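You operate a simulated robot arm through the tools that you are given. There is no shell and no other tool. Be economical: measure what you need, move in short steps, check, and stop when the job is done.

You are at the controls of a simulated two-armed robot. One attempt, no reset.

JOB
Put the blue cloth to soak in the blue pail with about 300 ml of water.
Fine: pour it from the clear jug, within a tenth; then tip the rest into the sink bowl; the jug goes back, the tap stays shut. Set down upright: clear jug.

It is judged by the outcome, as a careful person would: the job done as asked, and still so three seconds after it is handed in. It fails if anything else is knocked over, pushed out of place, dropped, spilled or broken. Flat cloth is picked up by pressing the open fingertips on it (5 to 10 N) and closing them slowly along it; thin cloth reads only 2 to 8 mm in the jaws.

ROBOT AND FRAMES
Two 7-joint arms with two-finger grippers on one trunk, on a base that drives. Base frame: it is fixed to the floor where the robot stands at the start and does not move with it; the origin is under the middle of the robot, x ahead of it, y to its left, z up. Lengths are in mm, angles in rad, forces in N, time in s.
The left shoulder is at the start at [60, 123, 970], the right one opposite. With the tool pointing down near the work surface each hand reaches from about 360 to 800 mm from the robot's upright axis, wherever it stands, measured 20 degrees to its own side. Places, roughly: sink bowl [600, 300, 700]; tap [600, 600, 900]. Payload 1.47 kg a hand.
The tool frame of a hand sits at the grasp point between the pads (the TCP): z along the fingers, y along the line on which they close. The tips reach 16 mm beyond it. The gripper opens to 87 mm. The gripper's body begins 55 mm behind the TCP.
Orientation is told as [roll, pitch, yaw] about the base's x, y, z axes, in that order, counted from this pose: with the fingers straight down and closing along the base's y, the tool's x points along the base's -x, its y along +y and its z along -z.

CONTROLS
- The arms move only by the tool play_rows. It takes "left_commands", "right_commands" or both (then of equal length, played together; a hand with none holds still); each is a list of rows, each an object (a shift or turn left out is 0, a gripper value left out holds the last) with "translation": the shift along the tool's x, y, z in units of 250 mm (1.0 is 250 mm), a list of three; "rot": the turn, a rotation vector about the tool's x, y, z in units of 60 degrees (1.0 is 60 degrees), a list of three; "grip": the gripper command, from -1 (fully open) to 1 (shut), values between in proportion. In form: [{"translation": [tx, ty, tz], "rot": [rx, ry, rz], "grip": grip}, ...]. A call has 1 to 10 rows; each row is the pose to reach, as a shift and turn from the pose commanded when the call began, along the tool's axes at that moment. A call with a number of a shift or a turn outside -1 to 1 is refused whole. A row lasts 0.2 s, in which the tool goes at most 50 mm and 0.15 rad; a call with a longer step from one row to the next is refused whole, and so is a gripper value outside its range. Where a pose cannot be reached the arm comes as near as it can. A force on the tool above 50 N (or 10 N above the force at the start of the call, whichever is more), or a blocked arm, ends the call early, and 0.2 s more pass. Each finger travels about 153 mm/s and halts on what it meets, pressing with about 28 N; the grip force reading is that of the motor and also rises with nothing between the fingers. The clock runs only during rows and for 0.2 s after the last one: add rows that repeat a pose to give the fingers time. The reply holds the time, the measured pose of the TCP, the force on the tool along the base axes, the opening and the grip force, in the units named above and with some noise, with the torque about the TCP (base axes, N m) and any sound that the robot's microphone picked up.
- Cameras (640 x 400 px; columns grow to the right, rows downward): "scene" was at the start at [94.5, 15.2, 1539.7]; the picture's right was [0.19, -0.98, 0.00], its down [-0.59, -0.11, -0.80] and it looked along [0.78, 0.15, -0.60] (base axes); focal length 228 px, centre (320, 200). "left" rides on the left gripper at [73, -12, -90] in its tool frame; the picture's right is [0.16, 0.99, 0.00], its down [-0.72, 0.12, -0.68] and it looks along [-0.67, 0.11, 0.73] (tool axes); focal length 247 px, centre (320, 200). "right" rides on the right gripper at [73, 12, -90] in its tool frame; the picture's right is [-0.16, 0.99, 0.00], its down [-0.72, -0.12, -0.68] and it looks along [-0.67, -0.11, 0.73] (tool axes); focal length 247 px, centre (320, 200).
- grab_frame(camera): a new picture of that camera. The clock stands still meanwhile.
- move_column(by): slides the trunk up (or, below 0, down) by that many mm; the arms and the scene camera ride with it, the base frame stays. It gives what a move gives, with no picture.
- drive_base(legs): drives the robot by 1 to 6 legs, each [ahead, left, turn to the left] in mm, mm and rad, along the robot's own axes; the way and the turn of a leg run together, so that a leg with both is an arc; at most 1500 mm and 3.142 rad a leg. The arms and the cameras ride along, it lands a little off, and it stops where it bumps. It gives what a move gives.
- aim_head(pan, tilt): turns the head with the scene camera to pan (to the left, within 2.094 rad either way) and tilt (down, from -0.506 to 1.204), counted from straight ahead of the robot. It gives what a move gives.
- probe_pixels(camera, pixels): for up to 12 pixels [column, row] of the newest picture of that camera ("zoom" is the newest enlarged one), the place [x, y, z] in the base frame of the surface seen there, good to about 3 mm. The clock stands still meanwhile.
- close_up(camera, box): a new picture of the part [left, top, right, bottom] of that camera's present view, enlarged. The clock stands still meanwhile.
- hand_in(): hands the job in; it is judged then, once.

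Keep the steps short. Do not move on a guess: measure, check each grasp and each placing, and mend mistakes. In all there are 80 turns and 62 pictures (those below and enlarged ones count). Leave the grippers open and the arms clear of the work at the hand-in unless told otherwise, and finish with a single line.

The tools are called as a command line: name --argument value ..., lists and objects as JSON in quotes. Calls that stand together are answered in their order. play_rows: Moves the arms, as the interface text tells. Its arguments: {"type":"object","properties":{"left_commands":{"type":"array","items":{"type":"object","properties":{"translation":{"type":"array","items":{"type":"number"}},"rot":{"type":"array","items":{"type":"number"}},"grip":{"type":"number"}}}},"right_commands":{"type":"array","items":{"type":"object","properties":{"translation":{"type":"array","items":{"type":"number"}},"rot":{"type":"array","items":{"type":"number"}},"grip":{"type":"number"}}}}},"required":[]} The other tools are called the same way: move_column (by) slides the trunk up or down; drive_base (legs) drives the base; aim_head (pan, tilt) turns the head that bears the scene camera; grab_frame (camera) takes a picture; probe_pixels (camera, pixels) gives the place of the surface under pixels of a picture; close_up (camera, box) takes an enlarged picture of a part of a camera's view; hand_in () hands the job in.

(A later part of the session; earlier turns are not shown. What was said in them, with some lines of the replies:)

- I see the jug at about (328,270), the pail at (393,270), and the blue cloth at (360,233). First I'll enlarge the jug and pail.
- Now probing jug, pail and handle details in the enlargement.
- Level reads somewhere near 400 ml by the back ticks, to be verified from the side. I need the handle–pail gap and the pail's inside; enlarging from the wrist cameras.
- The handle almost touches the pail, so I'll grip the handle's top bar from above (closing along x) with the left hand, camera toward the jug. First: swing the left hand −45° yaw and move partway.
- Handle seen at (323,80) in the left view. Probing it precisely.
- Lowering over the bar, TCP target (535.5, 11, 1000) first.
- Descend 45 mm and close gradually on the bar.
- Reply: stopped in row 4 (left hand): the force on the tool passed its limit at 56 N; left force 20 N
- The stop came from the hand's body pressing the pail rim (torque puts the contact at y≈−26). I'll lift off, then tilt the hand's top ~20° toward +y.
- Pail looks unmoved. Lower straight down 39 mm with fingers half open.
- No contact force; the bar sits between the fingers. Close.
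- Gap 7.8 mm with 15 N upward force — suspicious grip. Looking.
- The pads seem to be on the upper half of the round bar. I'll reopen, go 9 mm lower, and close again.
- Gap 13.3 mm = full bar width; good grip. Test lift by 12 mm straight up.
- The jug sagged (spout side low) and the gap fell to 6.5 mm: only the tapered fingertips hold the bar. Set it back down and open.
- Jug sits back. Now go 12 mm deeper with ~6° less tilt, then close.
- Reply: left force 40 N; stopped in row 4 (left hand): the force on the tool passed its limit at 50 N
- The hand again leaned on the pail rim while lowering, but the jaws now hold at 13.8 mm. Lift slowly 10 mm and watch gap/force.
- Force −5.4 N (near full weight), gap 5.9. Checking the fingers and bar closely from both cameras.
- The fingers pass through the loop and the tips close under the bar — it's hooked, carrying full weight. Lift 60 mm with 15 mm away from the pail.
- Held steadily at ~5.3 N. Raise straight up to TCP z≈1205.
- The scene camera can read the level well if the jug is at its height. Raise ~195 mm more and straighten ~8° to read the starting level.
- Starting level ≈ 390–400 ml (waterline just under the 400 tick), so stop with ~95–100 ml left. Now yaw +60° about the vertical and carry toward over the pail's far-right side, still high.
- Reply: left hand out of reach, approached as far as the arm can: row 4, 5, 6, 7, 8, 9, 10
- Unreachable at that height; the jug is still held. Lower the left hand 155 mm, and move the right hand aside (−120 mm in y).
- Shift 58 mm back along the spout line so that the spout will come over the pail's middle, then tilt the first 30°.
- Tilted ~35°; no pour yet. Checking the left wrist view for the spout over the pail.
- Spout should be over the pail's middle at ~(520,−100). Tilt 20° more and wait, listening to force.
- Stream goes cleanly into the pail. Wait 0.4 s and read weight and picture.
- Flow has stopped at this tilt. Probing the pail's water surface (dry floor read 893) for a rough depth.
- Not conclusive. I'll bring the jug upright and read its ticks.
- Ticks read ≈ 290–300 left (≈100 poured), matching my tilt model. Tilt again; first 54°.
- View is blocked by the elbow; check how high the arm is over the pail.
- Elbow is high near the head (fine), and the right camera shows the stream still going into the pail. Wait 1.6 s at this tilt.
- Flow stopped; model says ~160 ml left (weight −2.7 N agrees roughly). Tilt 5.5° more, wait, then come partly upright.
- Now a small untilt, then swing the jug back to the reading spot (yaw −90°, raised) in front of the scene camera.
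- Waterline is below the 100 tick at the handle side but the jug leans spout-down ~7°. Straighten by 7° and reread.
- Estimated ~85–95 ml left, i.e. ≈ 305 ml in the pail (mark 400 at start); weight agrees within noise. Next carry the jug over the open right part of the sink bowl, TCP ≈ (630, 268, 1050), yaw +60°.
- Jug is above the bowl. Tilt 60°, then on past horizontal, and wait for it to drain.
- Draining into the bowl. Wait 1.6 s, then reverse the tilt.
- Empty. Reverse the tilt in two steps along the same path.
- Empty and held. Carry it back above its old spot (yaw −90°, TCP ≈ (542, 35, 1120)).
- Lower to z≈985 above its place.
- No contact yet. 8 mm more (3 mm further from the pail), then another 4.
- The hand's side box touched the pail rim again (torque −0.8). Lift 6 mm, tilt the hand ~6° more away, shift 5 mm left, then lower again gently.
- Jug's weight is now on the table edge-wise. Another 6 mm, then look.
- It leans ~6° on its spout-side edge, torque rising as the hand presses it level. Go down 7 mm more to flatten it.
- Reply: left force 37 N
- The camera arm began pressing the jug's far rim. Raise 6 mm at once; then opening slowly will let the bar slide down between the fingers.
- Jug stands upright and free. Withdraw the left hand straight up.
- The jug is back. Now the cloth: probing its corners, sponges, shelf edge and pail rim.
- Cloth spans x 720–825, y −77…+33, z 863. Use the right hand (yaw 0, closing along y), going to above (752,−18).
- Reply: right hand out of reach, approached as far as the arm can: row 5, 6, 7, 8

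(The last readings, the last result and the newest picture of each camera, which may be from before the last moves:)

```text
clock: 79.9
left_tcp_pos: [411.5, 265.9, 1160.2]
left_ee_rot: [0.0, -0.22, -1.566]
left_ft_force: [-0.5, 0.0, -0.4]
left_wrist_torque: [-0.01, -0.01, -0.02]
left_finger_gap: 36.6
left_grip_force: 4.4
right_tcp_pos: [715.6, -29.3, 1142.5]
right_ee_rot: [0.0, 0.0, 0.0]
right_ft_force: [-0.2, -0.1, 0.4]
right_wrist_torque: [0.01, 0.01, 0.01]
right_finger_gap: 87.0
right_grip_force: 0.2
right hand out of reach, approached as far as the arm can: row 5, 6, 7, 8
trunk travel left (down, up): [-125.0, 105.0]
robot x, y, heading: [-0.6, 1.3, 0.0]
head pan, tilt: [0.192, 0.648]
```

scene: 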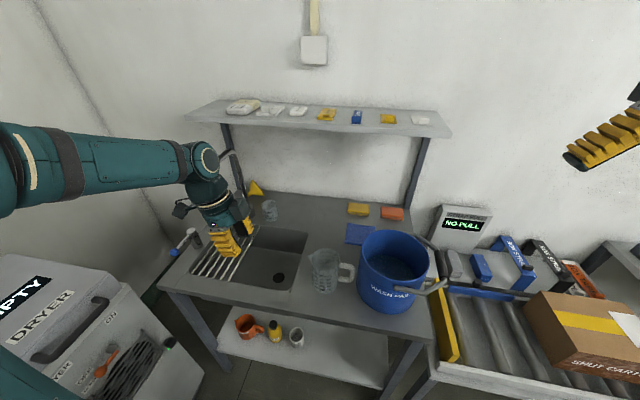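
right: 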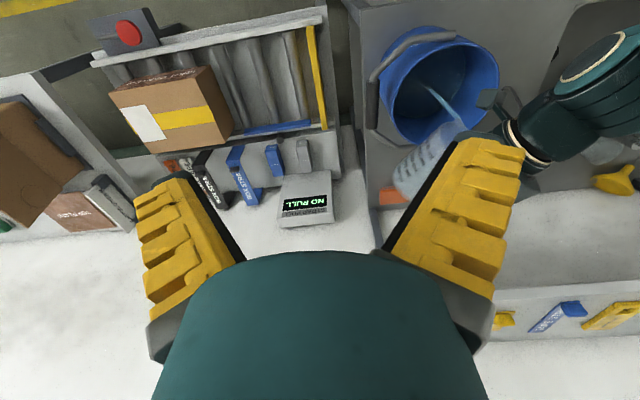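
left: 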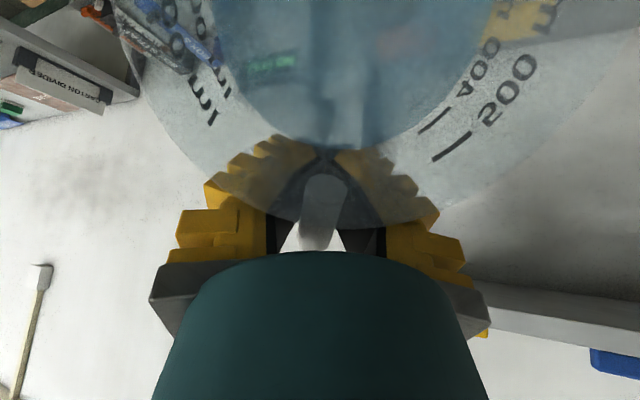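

Reach improves lower down. Descend to z≈960 while moving out to x≈752.

play_rows --right_commands '[{"translation": [0, 0.01, 0.14]}, {"translation": [0, 0.02, 0.28]}, {"translation": [0, 0.03, 0.42]}, {"translation": [-0.04, 0.04, 0.56]}, {"translation": [-0.1, 0.045, 0.68]}, {"translation": [-0.146, 0.045, 0.73]}, {"translation": [-0.146, 0.045, 0.73]}]'

grab_frame --camera "right"

```text
clock: 81.5
left_tcp_pos: [412.2, 266.5, 1160.2]
left_ee_rot: [0.001, -0.219, -1.566]
left_ft_force: [-0.2, 0.0, 0.0]
left_wrist_torque: [0.03, -0.03, 0.02]
left_finger_gap: 36.6
left_grip_force: 4.2
right_tcp_pos: [742.2, -21.0, 959.6]
right_ee_rot: [0.001, 0.001, 0.0]
right_ft_force: [0.3, 0.7, 0.7]
right_wrist_torque: [0.01, -0.01, -0.01]
right_finger_gap: 87.1
right_grip_force: 0.0
right hand out of reach, approached as far as the arm can: row 1, 2, 3, 4, 6, 7
trunk travel left (down, up): [-125.0, 105.0]
robot x, y, heading: [-0.8, 2.4, 0.001]
head pan, tilt: [0.192, 0.648]
```

```text
7 pictures are left
```

right: 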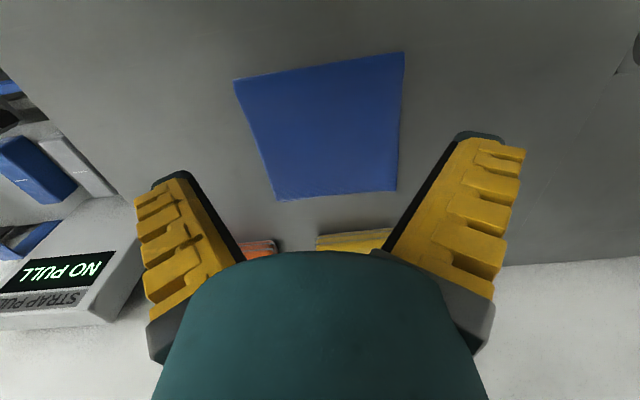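

Cloth lies under the fingers. Descend to TCP z≈883, x +8.

play_rows --right_commands '[{"translation": [-0.01, 0, 0.08]}, {"translation": [-0.02, 0, 0.17]}, {"translation": [-0.032, 0, 0.25]}, {"translation": [-0.032, 0, 0.3]}, {"translation": [-0.032, 0, 0.3]}]'

play_rows --right_commands '[{"translation": [0, 0, 0.01]}, {"translation": [0, 0, 0.018]}, {"translation": [0, 0, 0.018]}]'

```text
clock: 82.7
left_tcp_pos: [411.8, 265.4, 1160.9]
left_ee_rot: [0.002, -0.219, -1.566]
left_ft_force: [0.4, 0.5, -0.8]
left_wrist_torque: [0.02, 0.02, 0.02]
left_finger_gap: 36.3
left_grip_force: 3.8
right_tcp_pos: [742.9, -22.8, 884.7]
right_ee_rot: [0.0, 0.0, 0.001]
right_ft_force: [0.0, -0.7, 0.1]
right_wrist_torque: [0.01, 0.01, -0.01]
right_finger_gap: 87.1
right_grip_force: 0.1
right hand out of reach, approached as far as the arm can: row 3, 4, 5
trunk travel left (down, up): [-125.0, 105.0]
robot x, y, heading: [-0.4, -4.6, 0.0]
head pan, tilt: [0.192, 0.648]
```

```text
clock: 83.5
left_tcp_pos: [411.7, 265.9, 1160.3]
left_ee_rot: [0.002, -0.219, -1.566]
left_ft_force: [-0.4, -0.1, -0.9]
left_wrist_torque: [0.01, 0.0, -0.02]
left_finger_gap: 36.5
left_grip_force: 4.6
right_tcp_pos: [743.1, -23.2, 881.1]
right_ee_rot: [0.0, -0.001, 0.0]
right_ft_force: [0.3, -0.5, 0.0]
right_wrist_torque: [0.0, 0.0, 0.0]
right_finger_gap: 86.9
right_grip_force: 0.0
trunk travel left (down, up): [-125.0, 105.0]
robot x, y, heading: [-1.0, 0.5, 0.004]
head pan, tilt: [0.192, 0.648]
```

Still clear. Step down 3 mm, then 2 mm, reading force.

play_rows --right_commands '[{"translation": [0, 0, 0.012]}, {"translation": [0, 0, 0.012]}]'

play_rows --right_commands '[{"translation": [0, 0, 0.008]}, {"translation": [0, 0, 0.008]}]'

```text
clock: 84.1
left_tcp_pos: [411.9, 265.2, 1160.1]
left_ee_rot: [0.001, -0.221, -1.565]
left_ft_force: [0.0, -0.1, -0.1]
left_wrist_torque: [0.02, 0.02, -0.01]
left_finger_gap: 36.7
left_grip_force: 4.1
right_tcp_pos: [742.8, -22.3, 876.1]
right_ee_rot: [0.0, 0.001, 0.0]
right_ft_force: [-0.8, 0.7, 0.4]
right_wrist_torque: [0.0, 0.04, 0.01]
right_finger_gap: 87.0
right_grip_force: 0.1
trunk travel left (down, up): [-125.0, 105.0]
robot x, y, heading: [-0.8, -1.0, 0.001]
head pan, tilt: [0.192, 0.648]
```

```text
clock: 84.7
left_tcp_pos: [410.4, 265.3, 1159.7]
left_ee_rot: [0.002, -0.22, -1.566]
left_ft_force: [-0.3, -0.1, -0.3]
left_wrist_torque: [-0.02, 0.01, 0.05]
left_finger_gap: 36.5
left_grip_force: 3.9
right_tcp_pos: [742.2, -22.1, 875.1]
right_ee_rot: [-0.001, 0.0, -0.002]
right_ft_force: [0.1, -0.1, 0.4]
right_wrist_torque: [0.03, 0.0, 0.01]
right_finger_gap: 87.0
right_grip_force: 0.0
trunk travel left (down, up): [-125.0, 105.0]
robot x, y, heading: [-1.1, -2.6, -0.005]
head pan, tilt: [0.192, 0.648]
```

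play_rows --right_commands '[{"translation": [0, 0, 0.008]}, {"translation": [0, 0, 0.008]}]'

play_rows --right_commands '[{"translation": [0, 0, 0.006]}, {"translation": [0, 0, 0.006]}]'

```text
clock: 85.3
left_tcp_pos: [411.3, 265.8, 1160.2]
left_ee_rot: [0.001, -0.22, -1.564]
left_ft_force: [0.0, -0.1, -0.1]
left_wrist_torque: [0.02, -0.01, 0.01]
left_finger_gap: 36.4
left_grip_force: 4.7
right_tcp_pos: [743.4, -21.6, 872.6]
right_ee_rot: [-0.001, 0.0, 0.0]
right_ft_force: [1.3, -0.4, 0.2]
right_wrist_torque: [-0.02, 0.03, 0.0]
right_finger_gap: 86.9
right_grip_force: 0.2
trunk travel left (down, up): [-125.0, 105.0]
robot x, y, heading: [1.9, 1.8, -0.003]
head pan, tilt: [0.192, 0.648]
```

```text
clock: 85.9
left_tcp_pos: [411.0, 265.6, 1160.7]
left_ee_rot: [0.003, -0.22, -1.564]
left_ft_force: [0.1, -0.2, 0.2]
left_wrist_torque: [0.0, 0.01, 0.0]
left_finger_gap: 36.6
left_grip_force: 4.4
right_tcp_pos: [743.0, -22.9, 872.1]
right_ee_rot: [-0.001, 0.001, 0.0]
right_ft_force: [-0.1, -0.1, 0.0]
right_wrist_torque: [0.0, -0.03, -0.01]
right_finger_gap: 87.0
right_grip_force: 0.1
trunk travel left (down, up): [-125.0, 105.0]
robot x, y, heading: [-0.2, -2.3, -0.001]
head pan, tilt: [0.192, 0.648]
```

play_rows --right_commands '[{"translation": [0, 0, 0.008]}, {"translation": [0, 0, 0.008]}]'

play_rows --right_commands '[{"translation": [0, 0, 0.006]}, {"translation": [0, 0, 0.006]}]'

close_up --camera "right" --box '[120, 30, 540, 290]'

```text
clock: 86.5
left_tcp_pos: [411.3, 266.6, 1159.4]
left_ee_rot: [0.001, -0.22, -1.566]
left_ft_force: [-0.4, 0.5, -0.1]
left_wrist_torque: [-0.03, 0.01, 0.03]
left_finger_gap: 36.3
left_grip_force: 4.6
right_tcp_pos: [743.4, -24.9, 870.0]
right_ee_rot: [0.001, -0.001, 0.0]
right_ft_force: [-0.3, -0.7, -0.1]
right_wrist_torque: [0.03, 0.0, 0.0]
right_finger_gap: 87.1
right_grip_force: 0.0
trunk travel left (down, up): [-125.0, 105.0]
robot x, y, heading: [-1.3, -3.8, -0.001]
head pan, tilt: [0.192, 0.648]
```

```text
clock: 87.1
left_tcp_pos: [411.4, 266.2, 1159.4]
left_ee_rot: [0.001, -0.22, -1.566]
left_ft_force: [-0.2, -0.6, -0.1]
left_wrist_torque: [0.04, 0.02, -0.02]
left_finger_gap: 36.5
left_grip_force: 4.6
right_tcp_pos: [742.6, -22.9, 868.1]
right_ee_rot: [-0.001, -0.001, 0.001]
right_ft_force: [0.1, -0.7, -0.6]
right_wrist_torque: [0.03, -0.03, -0.01]
right_finger_gap: 87.1
right_grip_force: 0.1
trunk travel left (down, up): [-125.0, 105.0]
robot x, y, heading: [-1.9, -2.1, -0.002]
head pan, tilt: [0.192, 0.648]
```

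```text
1.52 times, centred on (330, 160) of right
```

zoom: 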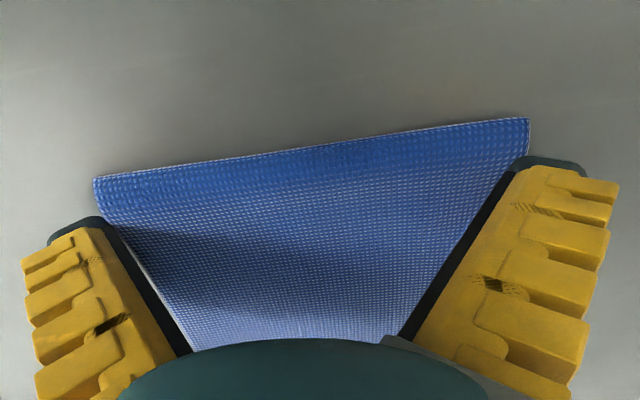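

Tips are still above the cloth (open fingers sit higher). Raise 6 mm and close halfway to ~50 mm so that both tips are over cloth, then find contact.

play_rows --right_commands '[{"translation": [0, 0, -0.024]}, {"translation": [0, 0, -0.024], "grip": -0.5}, {"translation": [0, 0, -0.024], "grip": -0.1}, {"translation": [0, 0, -0.024], "grip": -0.1}]'

play_rows --right_commands '[{"translation": [0, 0, 0.01]}, {"translation": [0, 0, 0.01]}]'

play_rows --right_commands '[{"translation": [0, 0, 0.008]}, {"translation": [0, 0, 0.008]}]'

```text
clock: 88.1
left_tcp_pos: [409.5, 265.4, 1160.9]
left_ee_rot: [0.002, -0.22, -1.567]
left_ft_force: [1.3, -0.5, 0.0]
left_wrist_torque: [0.03, 0.08, -0.01]
left_finger_gap: 36.3
left_grip_force: 4.2
right_tcp_pos: [741.9, -22.7, 876.0]
right_ee_rot: [0.001, -0.002, 0.0]
right_ft_force: [0.4, 2.2, 19.4]
right_wrist_torque: [0.49, -0.02, 0.04]
right_finger_gap: 53.2
right_grip_force: 9.4
trunk travel left (down, up): [-125.0, 105.0]
robot x, y, heading: [-0.8, -3.1, 0.002]
head pan, tilt: [0.192, 0.648]
```

```text
clock: 88.7
left_tcp_pos: [410.0, 265.1, 1161.1]
left_ee_rot: [0.003, -0.22, -1.567]
left_ft_force: [-1.0, 0.6, 0.0]
left_wrist_torque: [0.02, 0.0, 0.0]
left_finger_gap: 36.4
left_grip_force: 4.5
right_tcp_pos: [743.2, -22.4, 875.5]
right_ee_rot: [0.003, -0.006, 0.0]
right_ft_force: [4.4, 2.4, 26.2]
right_wrist_torque: [0.13, 0.02, 0.03]
right_finger_gap: 50.4
right_grip_force: 1.0
trunk travel left (down, up): [-125.0, 105.0]
robot x, y, heading: [-0.0, -0.8, 0.002]
head pan, tilt: [0.192, 0.648]
```

```text
clock: 89.3
left_tcp_pos: [408.1, 266.6, 1161.6]
left_ee_rot: [0.005, -0.222, -1.567]
left_ft_force: [-0.1, 0.0, 0.2]
left_wrist_torque: [0.05, -0.03, -0.01]
left_finger_gap: 36.7
left_grip_force: 4.3
right_tcp_pos: [741.6, -23.3, 874.3]
right_ee_rot: [0.002, -0.009, -0.004]
right_ft_force: [3.3, 2.8, 31.8]
right_wrist_torque: [0.04, 0.09, -0.12]
right_finger_gap: 52.9
right_grip_force: 0.6
trunk travel left (down, up): [-125.0, 105.0]
robot x, y, heading: [2.1, -2.7, 0.0]
head pan, tilt: [0.192, 0.648]
```

Pressing 32 N — too much. Raise ~6 mm to get ~8–10 N, then close slowly along the cloth with a slight rise.

play_rows --right_commands '[{"translation": [0, 0, -0.024]}, {"translation": [0, 0, -0.024]}]'

play_rows --right_commands '[{"translation": [0, 0, -0.002], "grip": 0.1}, {"translation": [0, 0, -0.003], "grip": 0.25}, {"translation": [0, 0, -0.004], "grip": 0.4}, {"translation": [0, 0, -0.005], "grip": 0.55}, {"translation": [0, 0, -0.006], "grip": 0.7}, {"translation": [0, 0, -0.007], "grip": 0.85}, {"translation": [0, 0, -0.008], "grip": 1.0}, {"translation": [0, 0, -0.008], "grip": 1.0}, {"translation": [0, 0, -0.008], "grip": 1.0}]'

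```text
clock: 89.9
left_tcp_pos: [410.2, 265.7, 1162.4]
left_ee_rot: [0.002, -0.221, -1.566]
left_ft_force: [-0.9, -0.2, -0.7]
left_wrist_torque: [0.01, -0.02, 0.0]
left_finger_gap: 36.3
left_grip_force: 5.1
right_tcp_pos: [740.6, -23.0, 876.6]
right_ee_rot: [0.003, -0.001, -0.001]
right_ft_force: [0.5, -1.8, 15.5]
right_wrist_torque: [0.4, -0.03, -0.02]
right_finger_gap: 48.7
right_grip_force: 2.0
trunk travel left (down, up): [-125.0, 105.0]
robot x, y, heading: [-1.8, 2.3, 0.006]
head pan, tilt: [0.192, 0.648]
```

```text
clock: 91.9
left_tcp_pos: [412.3, 264.5, 1160.1]
left_ee_rot: [0.003, -0.221, -1.566]
left_ft_force: [0.7, -0.4, 0.5]
left_wrist_torque: [-0.01, -0.01, 0.0]
left_finger_gap: 36.6
left_grip_force: 4.2
right_tcp_pos: [743.5, -22.2, 876.8]
right_ee_rot: [0.001, 0.0, -0.001]
right_ft_force: [-0.2, -0.7, 1.1]
right_wrist_torque: [-0.05, 0.0, -0.01]
right_finger_gap: 0.4
right_grip_force: 27.9
trunk travel left (down, up): [-125.0, 105.0]
robot x, y, heading: [-2.5, 1.9, -0.001]
head pan, tilt: [0.192, 0.648]
```

Missed the cloth (gap 0.4): the tips rise as they close. Reopen to ~50 mm, press to ~8 N, and lower ~6 mm while closing.

play_rows --right_commands '[{"translation": [0, 0, -0.024]}, {"translation": [0, 0, -0.024], "grip": 0.4}, {"translation": [0, 0, -0.024], "grip": -0.1}, {"translation": [0, 0, -0.024], "grip": -0.1}, {"translation": [0, 0, -0.016], "grip": -0.1}, {"translation": [0, 0, -0.009], "grip": -0.1}, {"translation": [0, 0, -0.009], "grip": -0.1}]'

play_rows --right_commands '[{"translation": [0, 0, 0.002], "grip": 0.1}, {"translation": [0, 0, 0.005], "grip": 0.25}, {"translation": [0, 0, 0.009], "grip": 0.4}, {"translation": [0, 0, 0.013], "grip": 0.55}, {"translation": [0, 0, 0.017], "grip": 0.7}, {"translation": [0, 0, 0.021], "grip": 0.82}, {"translation": [0, 0, 0.025], "grip": 0.92}, {"translation": [0, 0, 0.025], "grip": 1.0}, {"translation": [0, 0, 0.025], "grip": 1.0}, {"translation": [0, 0, 0.025], "grip": 1.0}]'

```text
clock: 93.5
left_tcp_pos: [411.7, 266.4, 1159.8]
left_ee_rot: [0.002, -0.221, -1.566]
left_ft_force: [-0.4, 1.0, 0.8]
left_wrist_torque: [-0.01, 0.01, 0.0]
left_finger_gap: 36.5
left_grip_force: 4.6
right_tcp_pos: [744.1, -22.5, 879.5]
right_ee_rot: [-0.001, -0.002, -0.001]
right_ft_force: [0.1, -0.9, 0.1]
right_wrist_torque: [-0.03, -0.01, -0.03]
right_finger_gap: 53.3
right_grip_force: 3.7
trunk travel left (down, up): [-125.0, 105.0]
robot x, y, heading: [-1.3, 2.7, 0.002]
head pan, tilt: [0.192, 0.648]
```

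```text
clock: 95.7
left_tcp_pos: [410.3, 265.1, 1160.1]
left_ee_rot: [0.002, -0.219, -1.564]
left_ft_force: [-0.2, 0.6, -0.3]
left_wrist_torque: [-0.02, 0.01, 0.01]
left_finger_gap: 36.7
left_grip_force: 4.4
right_tcp_pos: [743.3, -22.9, 874.4]
right_ee_rot: [-0.001, -0.003, 0.0]
right_ft_force: [1.9, -1.8, 13.9]
right_wrist_torque: [0.12, -0.04, -0.02]
right_finger_gap: 3.5
right_grip_force: 28.1
trunk travel left (down, up): [-125.0, 105.0]
robot x, y, heading: [1.6, 1.0, -0.0]
head pan, tilt: [0.192, 0.648]
```

Gap 3.5 mm — cloth seems gripped. Lift 80 mm and look.

play_rows --right_commands '[{"translation": [0, 0, -0.04], "grip": 1.0}, {"translation": [0, 0, -0.1]}, {"translation": [0, 0, -0.18]}, {"translation": [0, 0, -0.26]}, {"translation": [0, 0, -0.34]}, {"translation": [0, 0, -0.34]}]'

close_up --camera "scene" --box '[310, 160, 430, 270]'

```text
clock: 97.1
left_tcp_pos: [412.2, 265.5, 1160.3]
left_ee_rot: [0.002, -0.22, -1.566]
left_ft_force: [0.1, -0.3, -0.4]
left_wrist_torque: [0.01, 0.01, 0.0]
left_finger_gap: 36.4
left_grip_force: 5.1
right_tcp_pos: [742.7, -20.8, 959.2]
right_ee_rot: [-0.001, 0.001, -0.001]
right_ft_force: [0.3, 0.0, -0.4]
right_wrist_torque: [0.02, -0.01, -0.01]
right_finger_gap: 0.1
right_grip_force: 27.7
trunk travel left (down, up): [-125.0, 105.0]
robot x, y, heading: [2.7, -1.3, 0.003]
head pan, tilt: [0.192, 0.648]
```

```text
3.64 times, centred on (370, 215) of scene
```

zoom: 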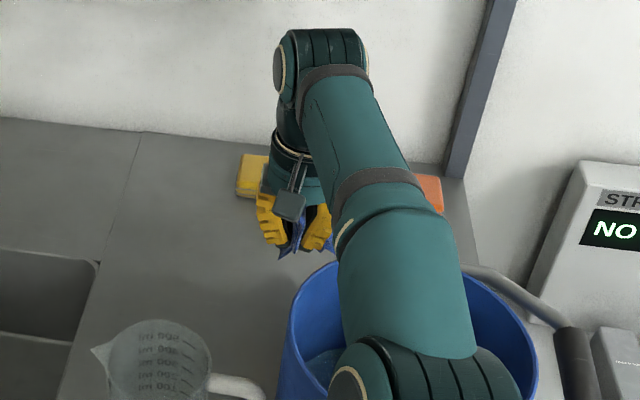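

Blue cloth hangs between the fingers. Raise to z≈1150, drawing back slightly.

play_rows --right_commands '[{"translation": [0, 0, -0.14]}, {"translation": [0.02, 0, -0.28]}, {"translation": [0.05, 0, -0.42]}, {"translation": [0.08, 0, -0.56]}, {"translation": [0.12, 0, -0.7]}, {"translation": [0.14, 0, -0.78]}, {"translation": [0.14, 0, -0.78]}]'

close_up --camera "scene" --box '[310, 130, 450, 290]'

```text
clock: 98.7
left_tcp_pos: [412.3, 265.0, 1160.9]
left_ee_rot: [0.003, -0.221, -1.566]
left_ft_force: [-0.3, 0.1, 0.8]
left_wrist_torque: [0.03, -0.01, 0.04]
left_finger_gap: 36.8
left_grip_force: 4.5
right_tcp_pos: [709.5, -22.2, 1153.4]
right_ee_rot: [0.001, 0.0, 0.0]
right_ft_force: [0.2, 0.2, -0.4]
right_wrist_torque: [-0.02, 0.03, 0.0]
right_finger_gap: 0.0
right_grip_force: 28.4
trunk travel left (down, up): [-125.0, 105.0]
robot x, y, heading: [-0.5, -1.0, 0.001]
head pan, tilt: [0.192, 0.648]
```

```text
2.50 times, centred on (380, 210) of scene
```

zoom: 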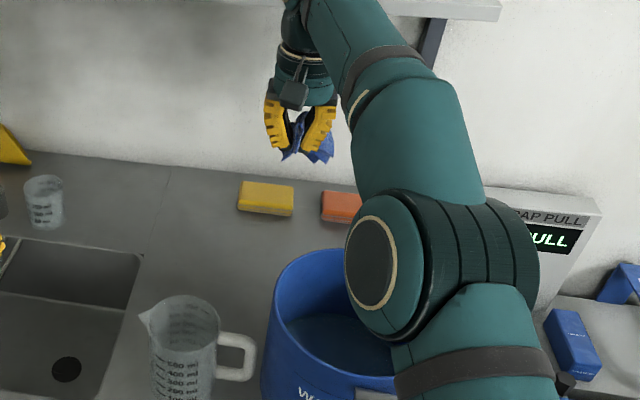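

Cloth is held, bench clear. Move over the pail's centre (551,−113), then lower to z≈1015.

play_rows --right_commands '[{"translation": [0.1, -0.058, 0]}, {"translation": [0.25, -0.144, 0]}, {"translation": [0.4, -0.23, 0]}, {"translation": [0.54, -0.31, 0]}, {"translation": [0.632, -0.364, 0]}, {"translation": [0.632, -0.364, 0]}]'

play_rows --right_commands '[{"translation": [0, 0, 0.1]}, {"translation": [0, 0, 0.22]}, {"translation": [0, 0, 0.34]}, {"translation": [0, 0, 0.46]}, {"translation": [0, 0, 0.55]}, {"translation": [0, 0, 0.55]}]'

grab_frame --camera "right"

```text
clock: 100.1
left_tcp_pos: [411.8, 266.6, 1159.6]
left_ee_rot: [0.001, -0.22, -1.565]
left_ft_force: [-0.1, 0.5, -0.7]
left_wrist_torque: [-0.03, -0.01, 0.02]
left_finger_gap: 36.5
left_grip_force: 4.6
right_tcp_pos: [549.9, -114.2, 1153.8]
right_ee_rot: [0.001, -0.001, 0.001]
right_ft_force: [0.3, 0.2, -0.9]
right_wrist_torque: [0.04, 0.0, 0.04]
right_finger_gap: 0.0
right_grip_force: 27.7
trunk travel left (down, up): [-125.0, 105.0]
robot x, y, heading: [0.3, 0.1, -0.005]
head pan, tilt: [0.192, 0.648]
```

```text
clock: 101.5
left_tcp_pos: [411.2, 266.2, 1160.0]
left_ee_rot: [0.002, -0.22, -1.566]
left_ft_force: [0.4, 0.1, -0.1]
left_wrist_torque: [-0.03, 0.03, -0.03]
left_finger_gap: 36.5
left_grip_force: 4.5
right_tcp_pos: [550.5, -113.7, 1015.4]
right_ee_rot: [0.001, -0.001, -0.001]
right_ft_force: [0.8, -0.1, -0.5]
right_wrist_torque: [0.02, -0.01, 0.0]
right_finger_gap: 0.1
right_grip_force: 27.6
trunk travel left (down, up): [-125.0, 105.0]
robot x, y, heading: [1.4, 1.0, -0.001]
head pan, tilt: [0.192, 0.648]
```

```text
3 pictures are left
```

right: 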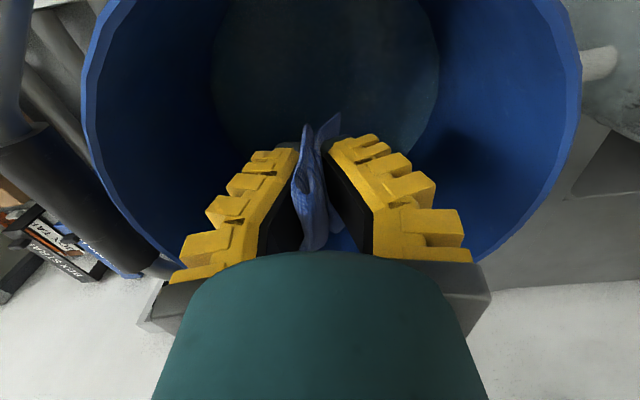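

Well centred inside the pail. Lower 30 mm more, open, and rise.

play_rows --right_commands '[{"translation": [0, 0, 0.06]}, {"translation": [0, 0, 0.12]}, {"translation": [0, 0, 0.12], "grip": 0.3}, {"translation": [0, 0, 0.12], "grip": -0.3}, {"translation": [0, 0, 0.12], "grip": -0.8}, {"translation": [0, 0, 0.12], "grip": -0.8}]'

play_rows --right_commands '[{"translation": [0, 0, -0.1]}, {"translation": [0, 0, -0.25]}, {"translation": [0, 0, -0.42]}, {"translation": [0, 0, -0.6]}, {"translation": [0, 0, -0.78]}, {"translation": [0, 0, -0.95]}, {"translation": [0, 0, -0.95]}]'

grab_frame --camera "right"

```text
clock: 102.9
left_tcp_pos: [411.9, 264.9, 1159.0]
left_ee_rot: [0.002, -0.219, -1.564]
left_ft_force: [0.3, -0.2, -0.2]
left_wrist_torque: [0.0, 0.0, 0.02]
left_finger_gap: 36.3
left_grip_force: 3.7
right_tcp_pos: [549.7, -113.4, 986.2]
right_ee_rot: [-0.001, -0.001, 0.0]
right_ft_force: [1.0, -0.1, 0.3]
right_wrist_torque: [-0.01, -0.01, 0.0]
right_finger_gap: 80.6
right_grip_force: 1.6
trunk travel left (down, up): [-125.0, 105.0]
robot x, y, heading: [5.3, 0.0, 0.002]
head pan, tilt: [0.192, 0.648]
```

```text
clock: 104.5
left_tcp_pos: [411.1, 265.6, 1160.0]
left_ee_rot: [0.003, -0.22, -1.564]
left_ft_force: [-0.2, -0.3, -0.1]
left_wrist_torque: [-0.01, -0.05, 0.0]
left_finger_gap: 36.7
left_grip_force: 4.6
right_tcp_pos: [551.2, -113.0, 1224.8]
right_ee_rot: [0.0, -0.001, 0.001]
right_ft_force: [-0.1, 0.3, 0.0]
right_wrist_torque: [0.01, -0.02, 0.03]
right_finger_gap: 80.5
right_grip_force: 1.2
trunk travel left (down, up): [-125.0, 105.0]
robot x, y, heading: [-3.0, -1.7, 0.0]
head pan, tilt: [0.192, 0.648]
```

```text
2 pictures are left
```

right: 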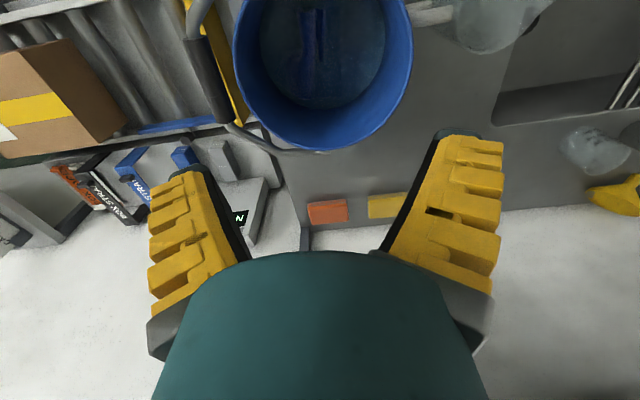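

The cloth lies in the pail's water. Move both arms clear with grippers open, then a last look.

play_rows --left_commands '[{"translation": [0, 0, -0.08], "grip": -1}, {"translation": [0, 0, -0.16], "grip": -1}, {"translation": [0, 0, -0.24]}, {"translation": [0, 0, -0.32]}, {"translation": [0, 0, -0.4]}, {"translation": [0, 0, -0.4]}]' --right_commands '[{"translation": [0.05, -0.1, -0.1], "grip": -1}, {"translation": [0.12, -0.22, -0.2], "grip": -1}, {"translation": [0.2, -0.34, -0.3]}, {"translation": [0.28, -0.46, -0.4]}, {"translation": [0.36, -0.58, -0.5]}, {"translation": [0.4, -0.66, -0.55]}]'

close_up --camera "scene" --box '[150, 170, 450, 360]'

```text
clock: 105.9
left_tcp_pos: [411.8, 287.7, 1259.0]
left_ee_rot: [0.001, -0.222, -1.566]
left_ft_force: [-0.6, 0.4, -0.2]
left_wrist_torque: [0.02, 0.02, 0.0]
left_finger_gap: 87.0
left_grip_force: 0.0
right_tcp_pos: [449.9, -279.8, 1361.2]
right_ee_rot: [0.001, 0.0, 0.001]
right_ft_force: [0.0, -0.2, -0.6]
right_wrist_torque: [-0.02, -0.04, 0.0]
right_finger_gap: 87.1
right_grip_force: 0.0
trunk travel left (down, up): [-125.0, 105.0]
robot x, y, heading: [-3.8, 0.0, -0.005]
head pan, tilt: [0.192, 0.648]
```

```text
2.11 times, centred on (300, 265) of scene
```

zoom: 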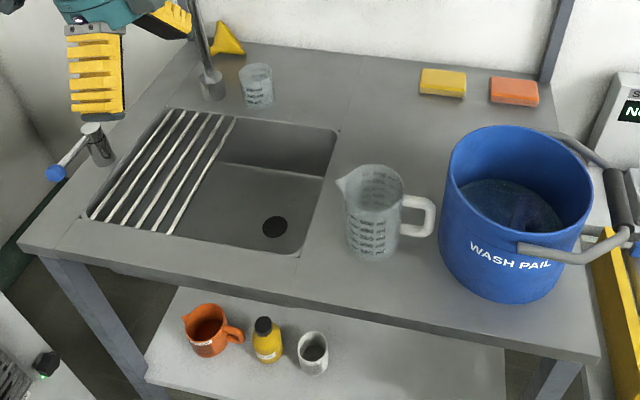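

Everything is in place: the jug is upright and empty, the tap untouched, the cloth in the pail, and both arms clear. Handing in.

hand_in

```text
The job is handed in.
```

The blue cloth is soaking in the pail with about 300 ml of water (read off the jug's marks, give or take 30 ml); the rest went into the sink, the jug stands upright and empty about 10–15 mm from where it was, and I did not touch the tap, though the hand pressed on the pail's rim a few times without visibly moving it.
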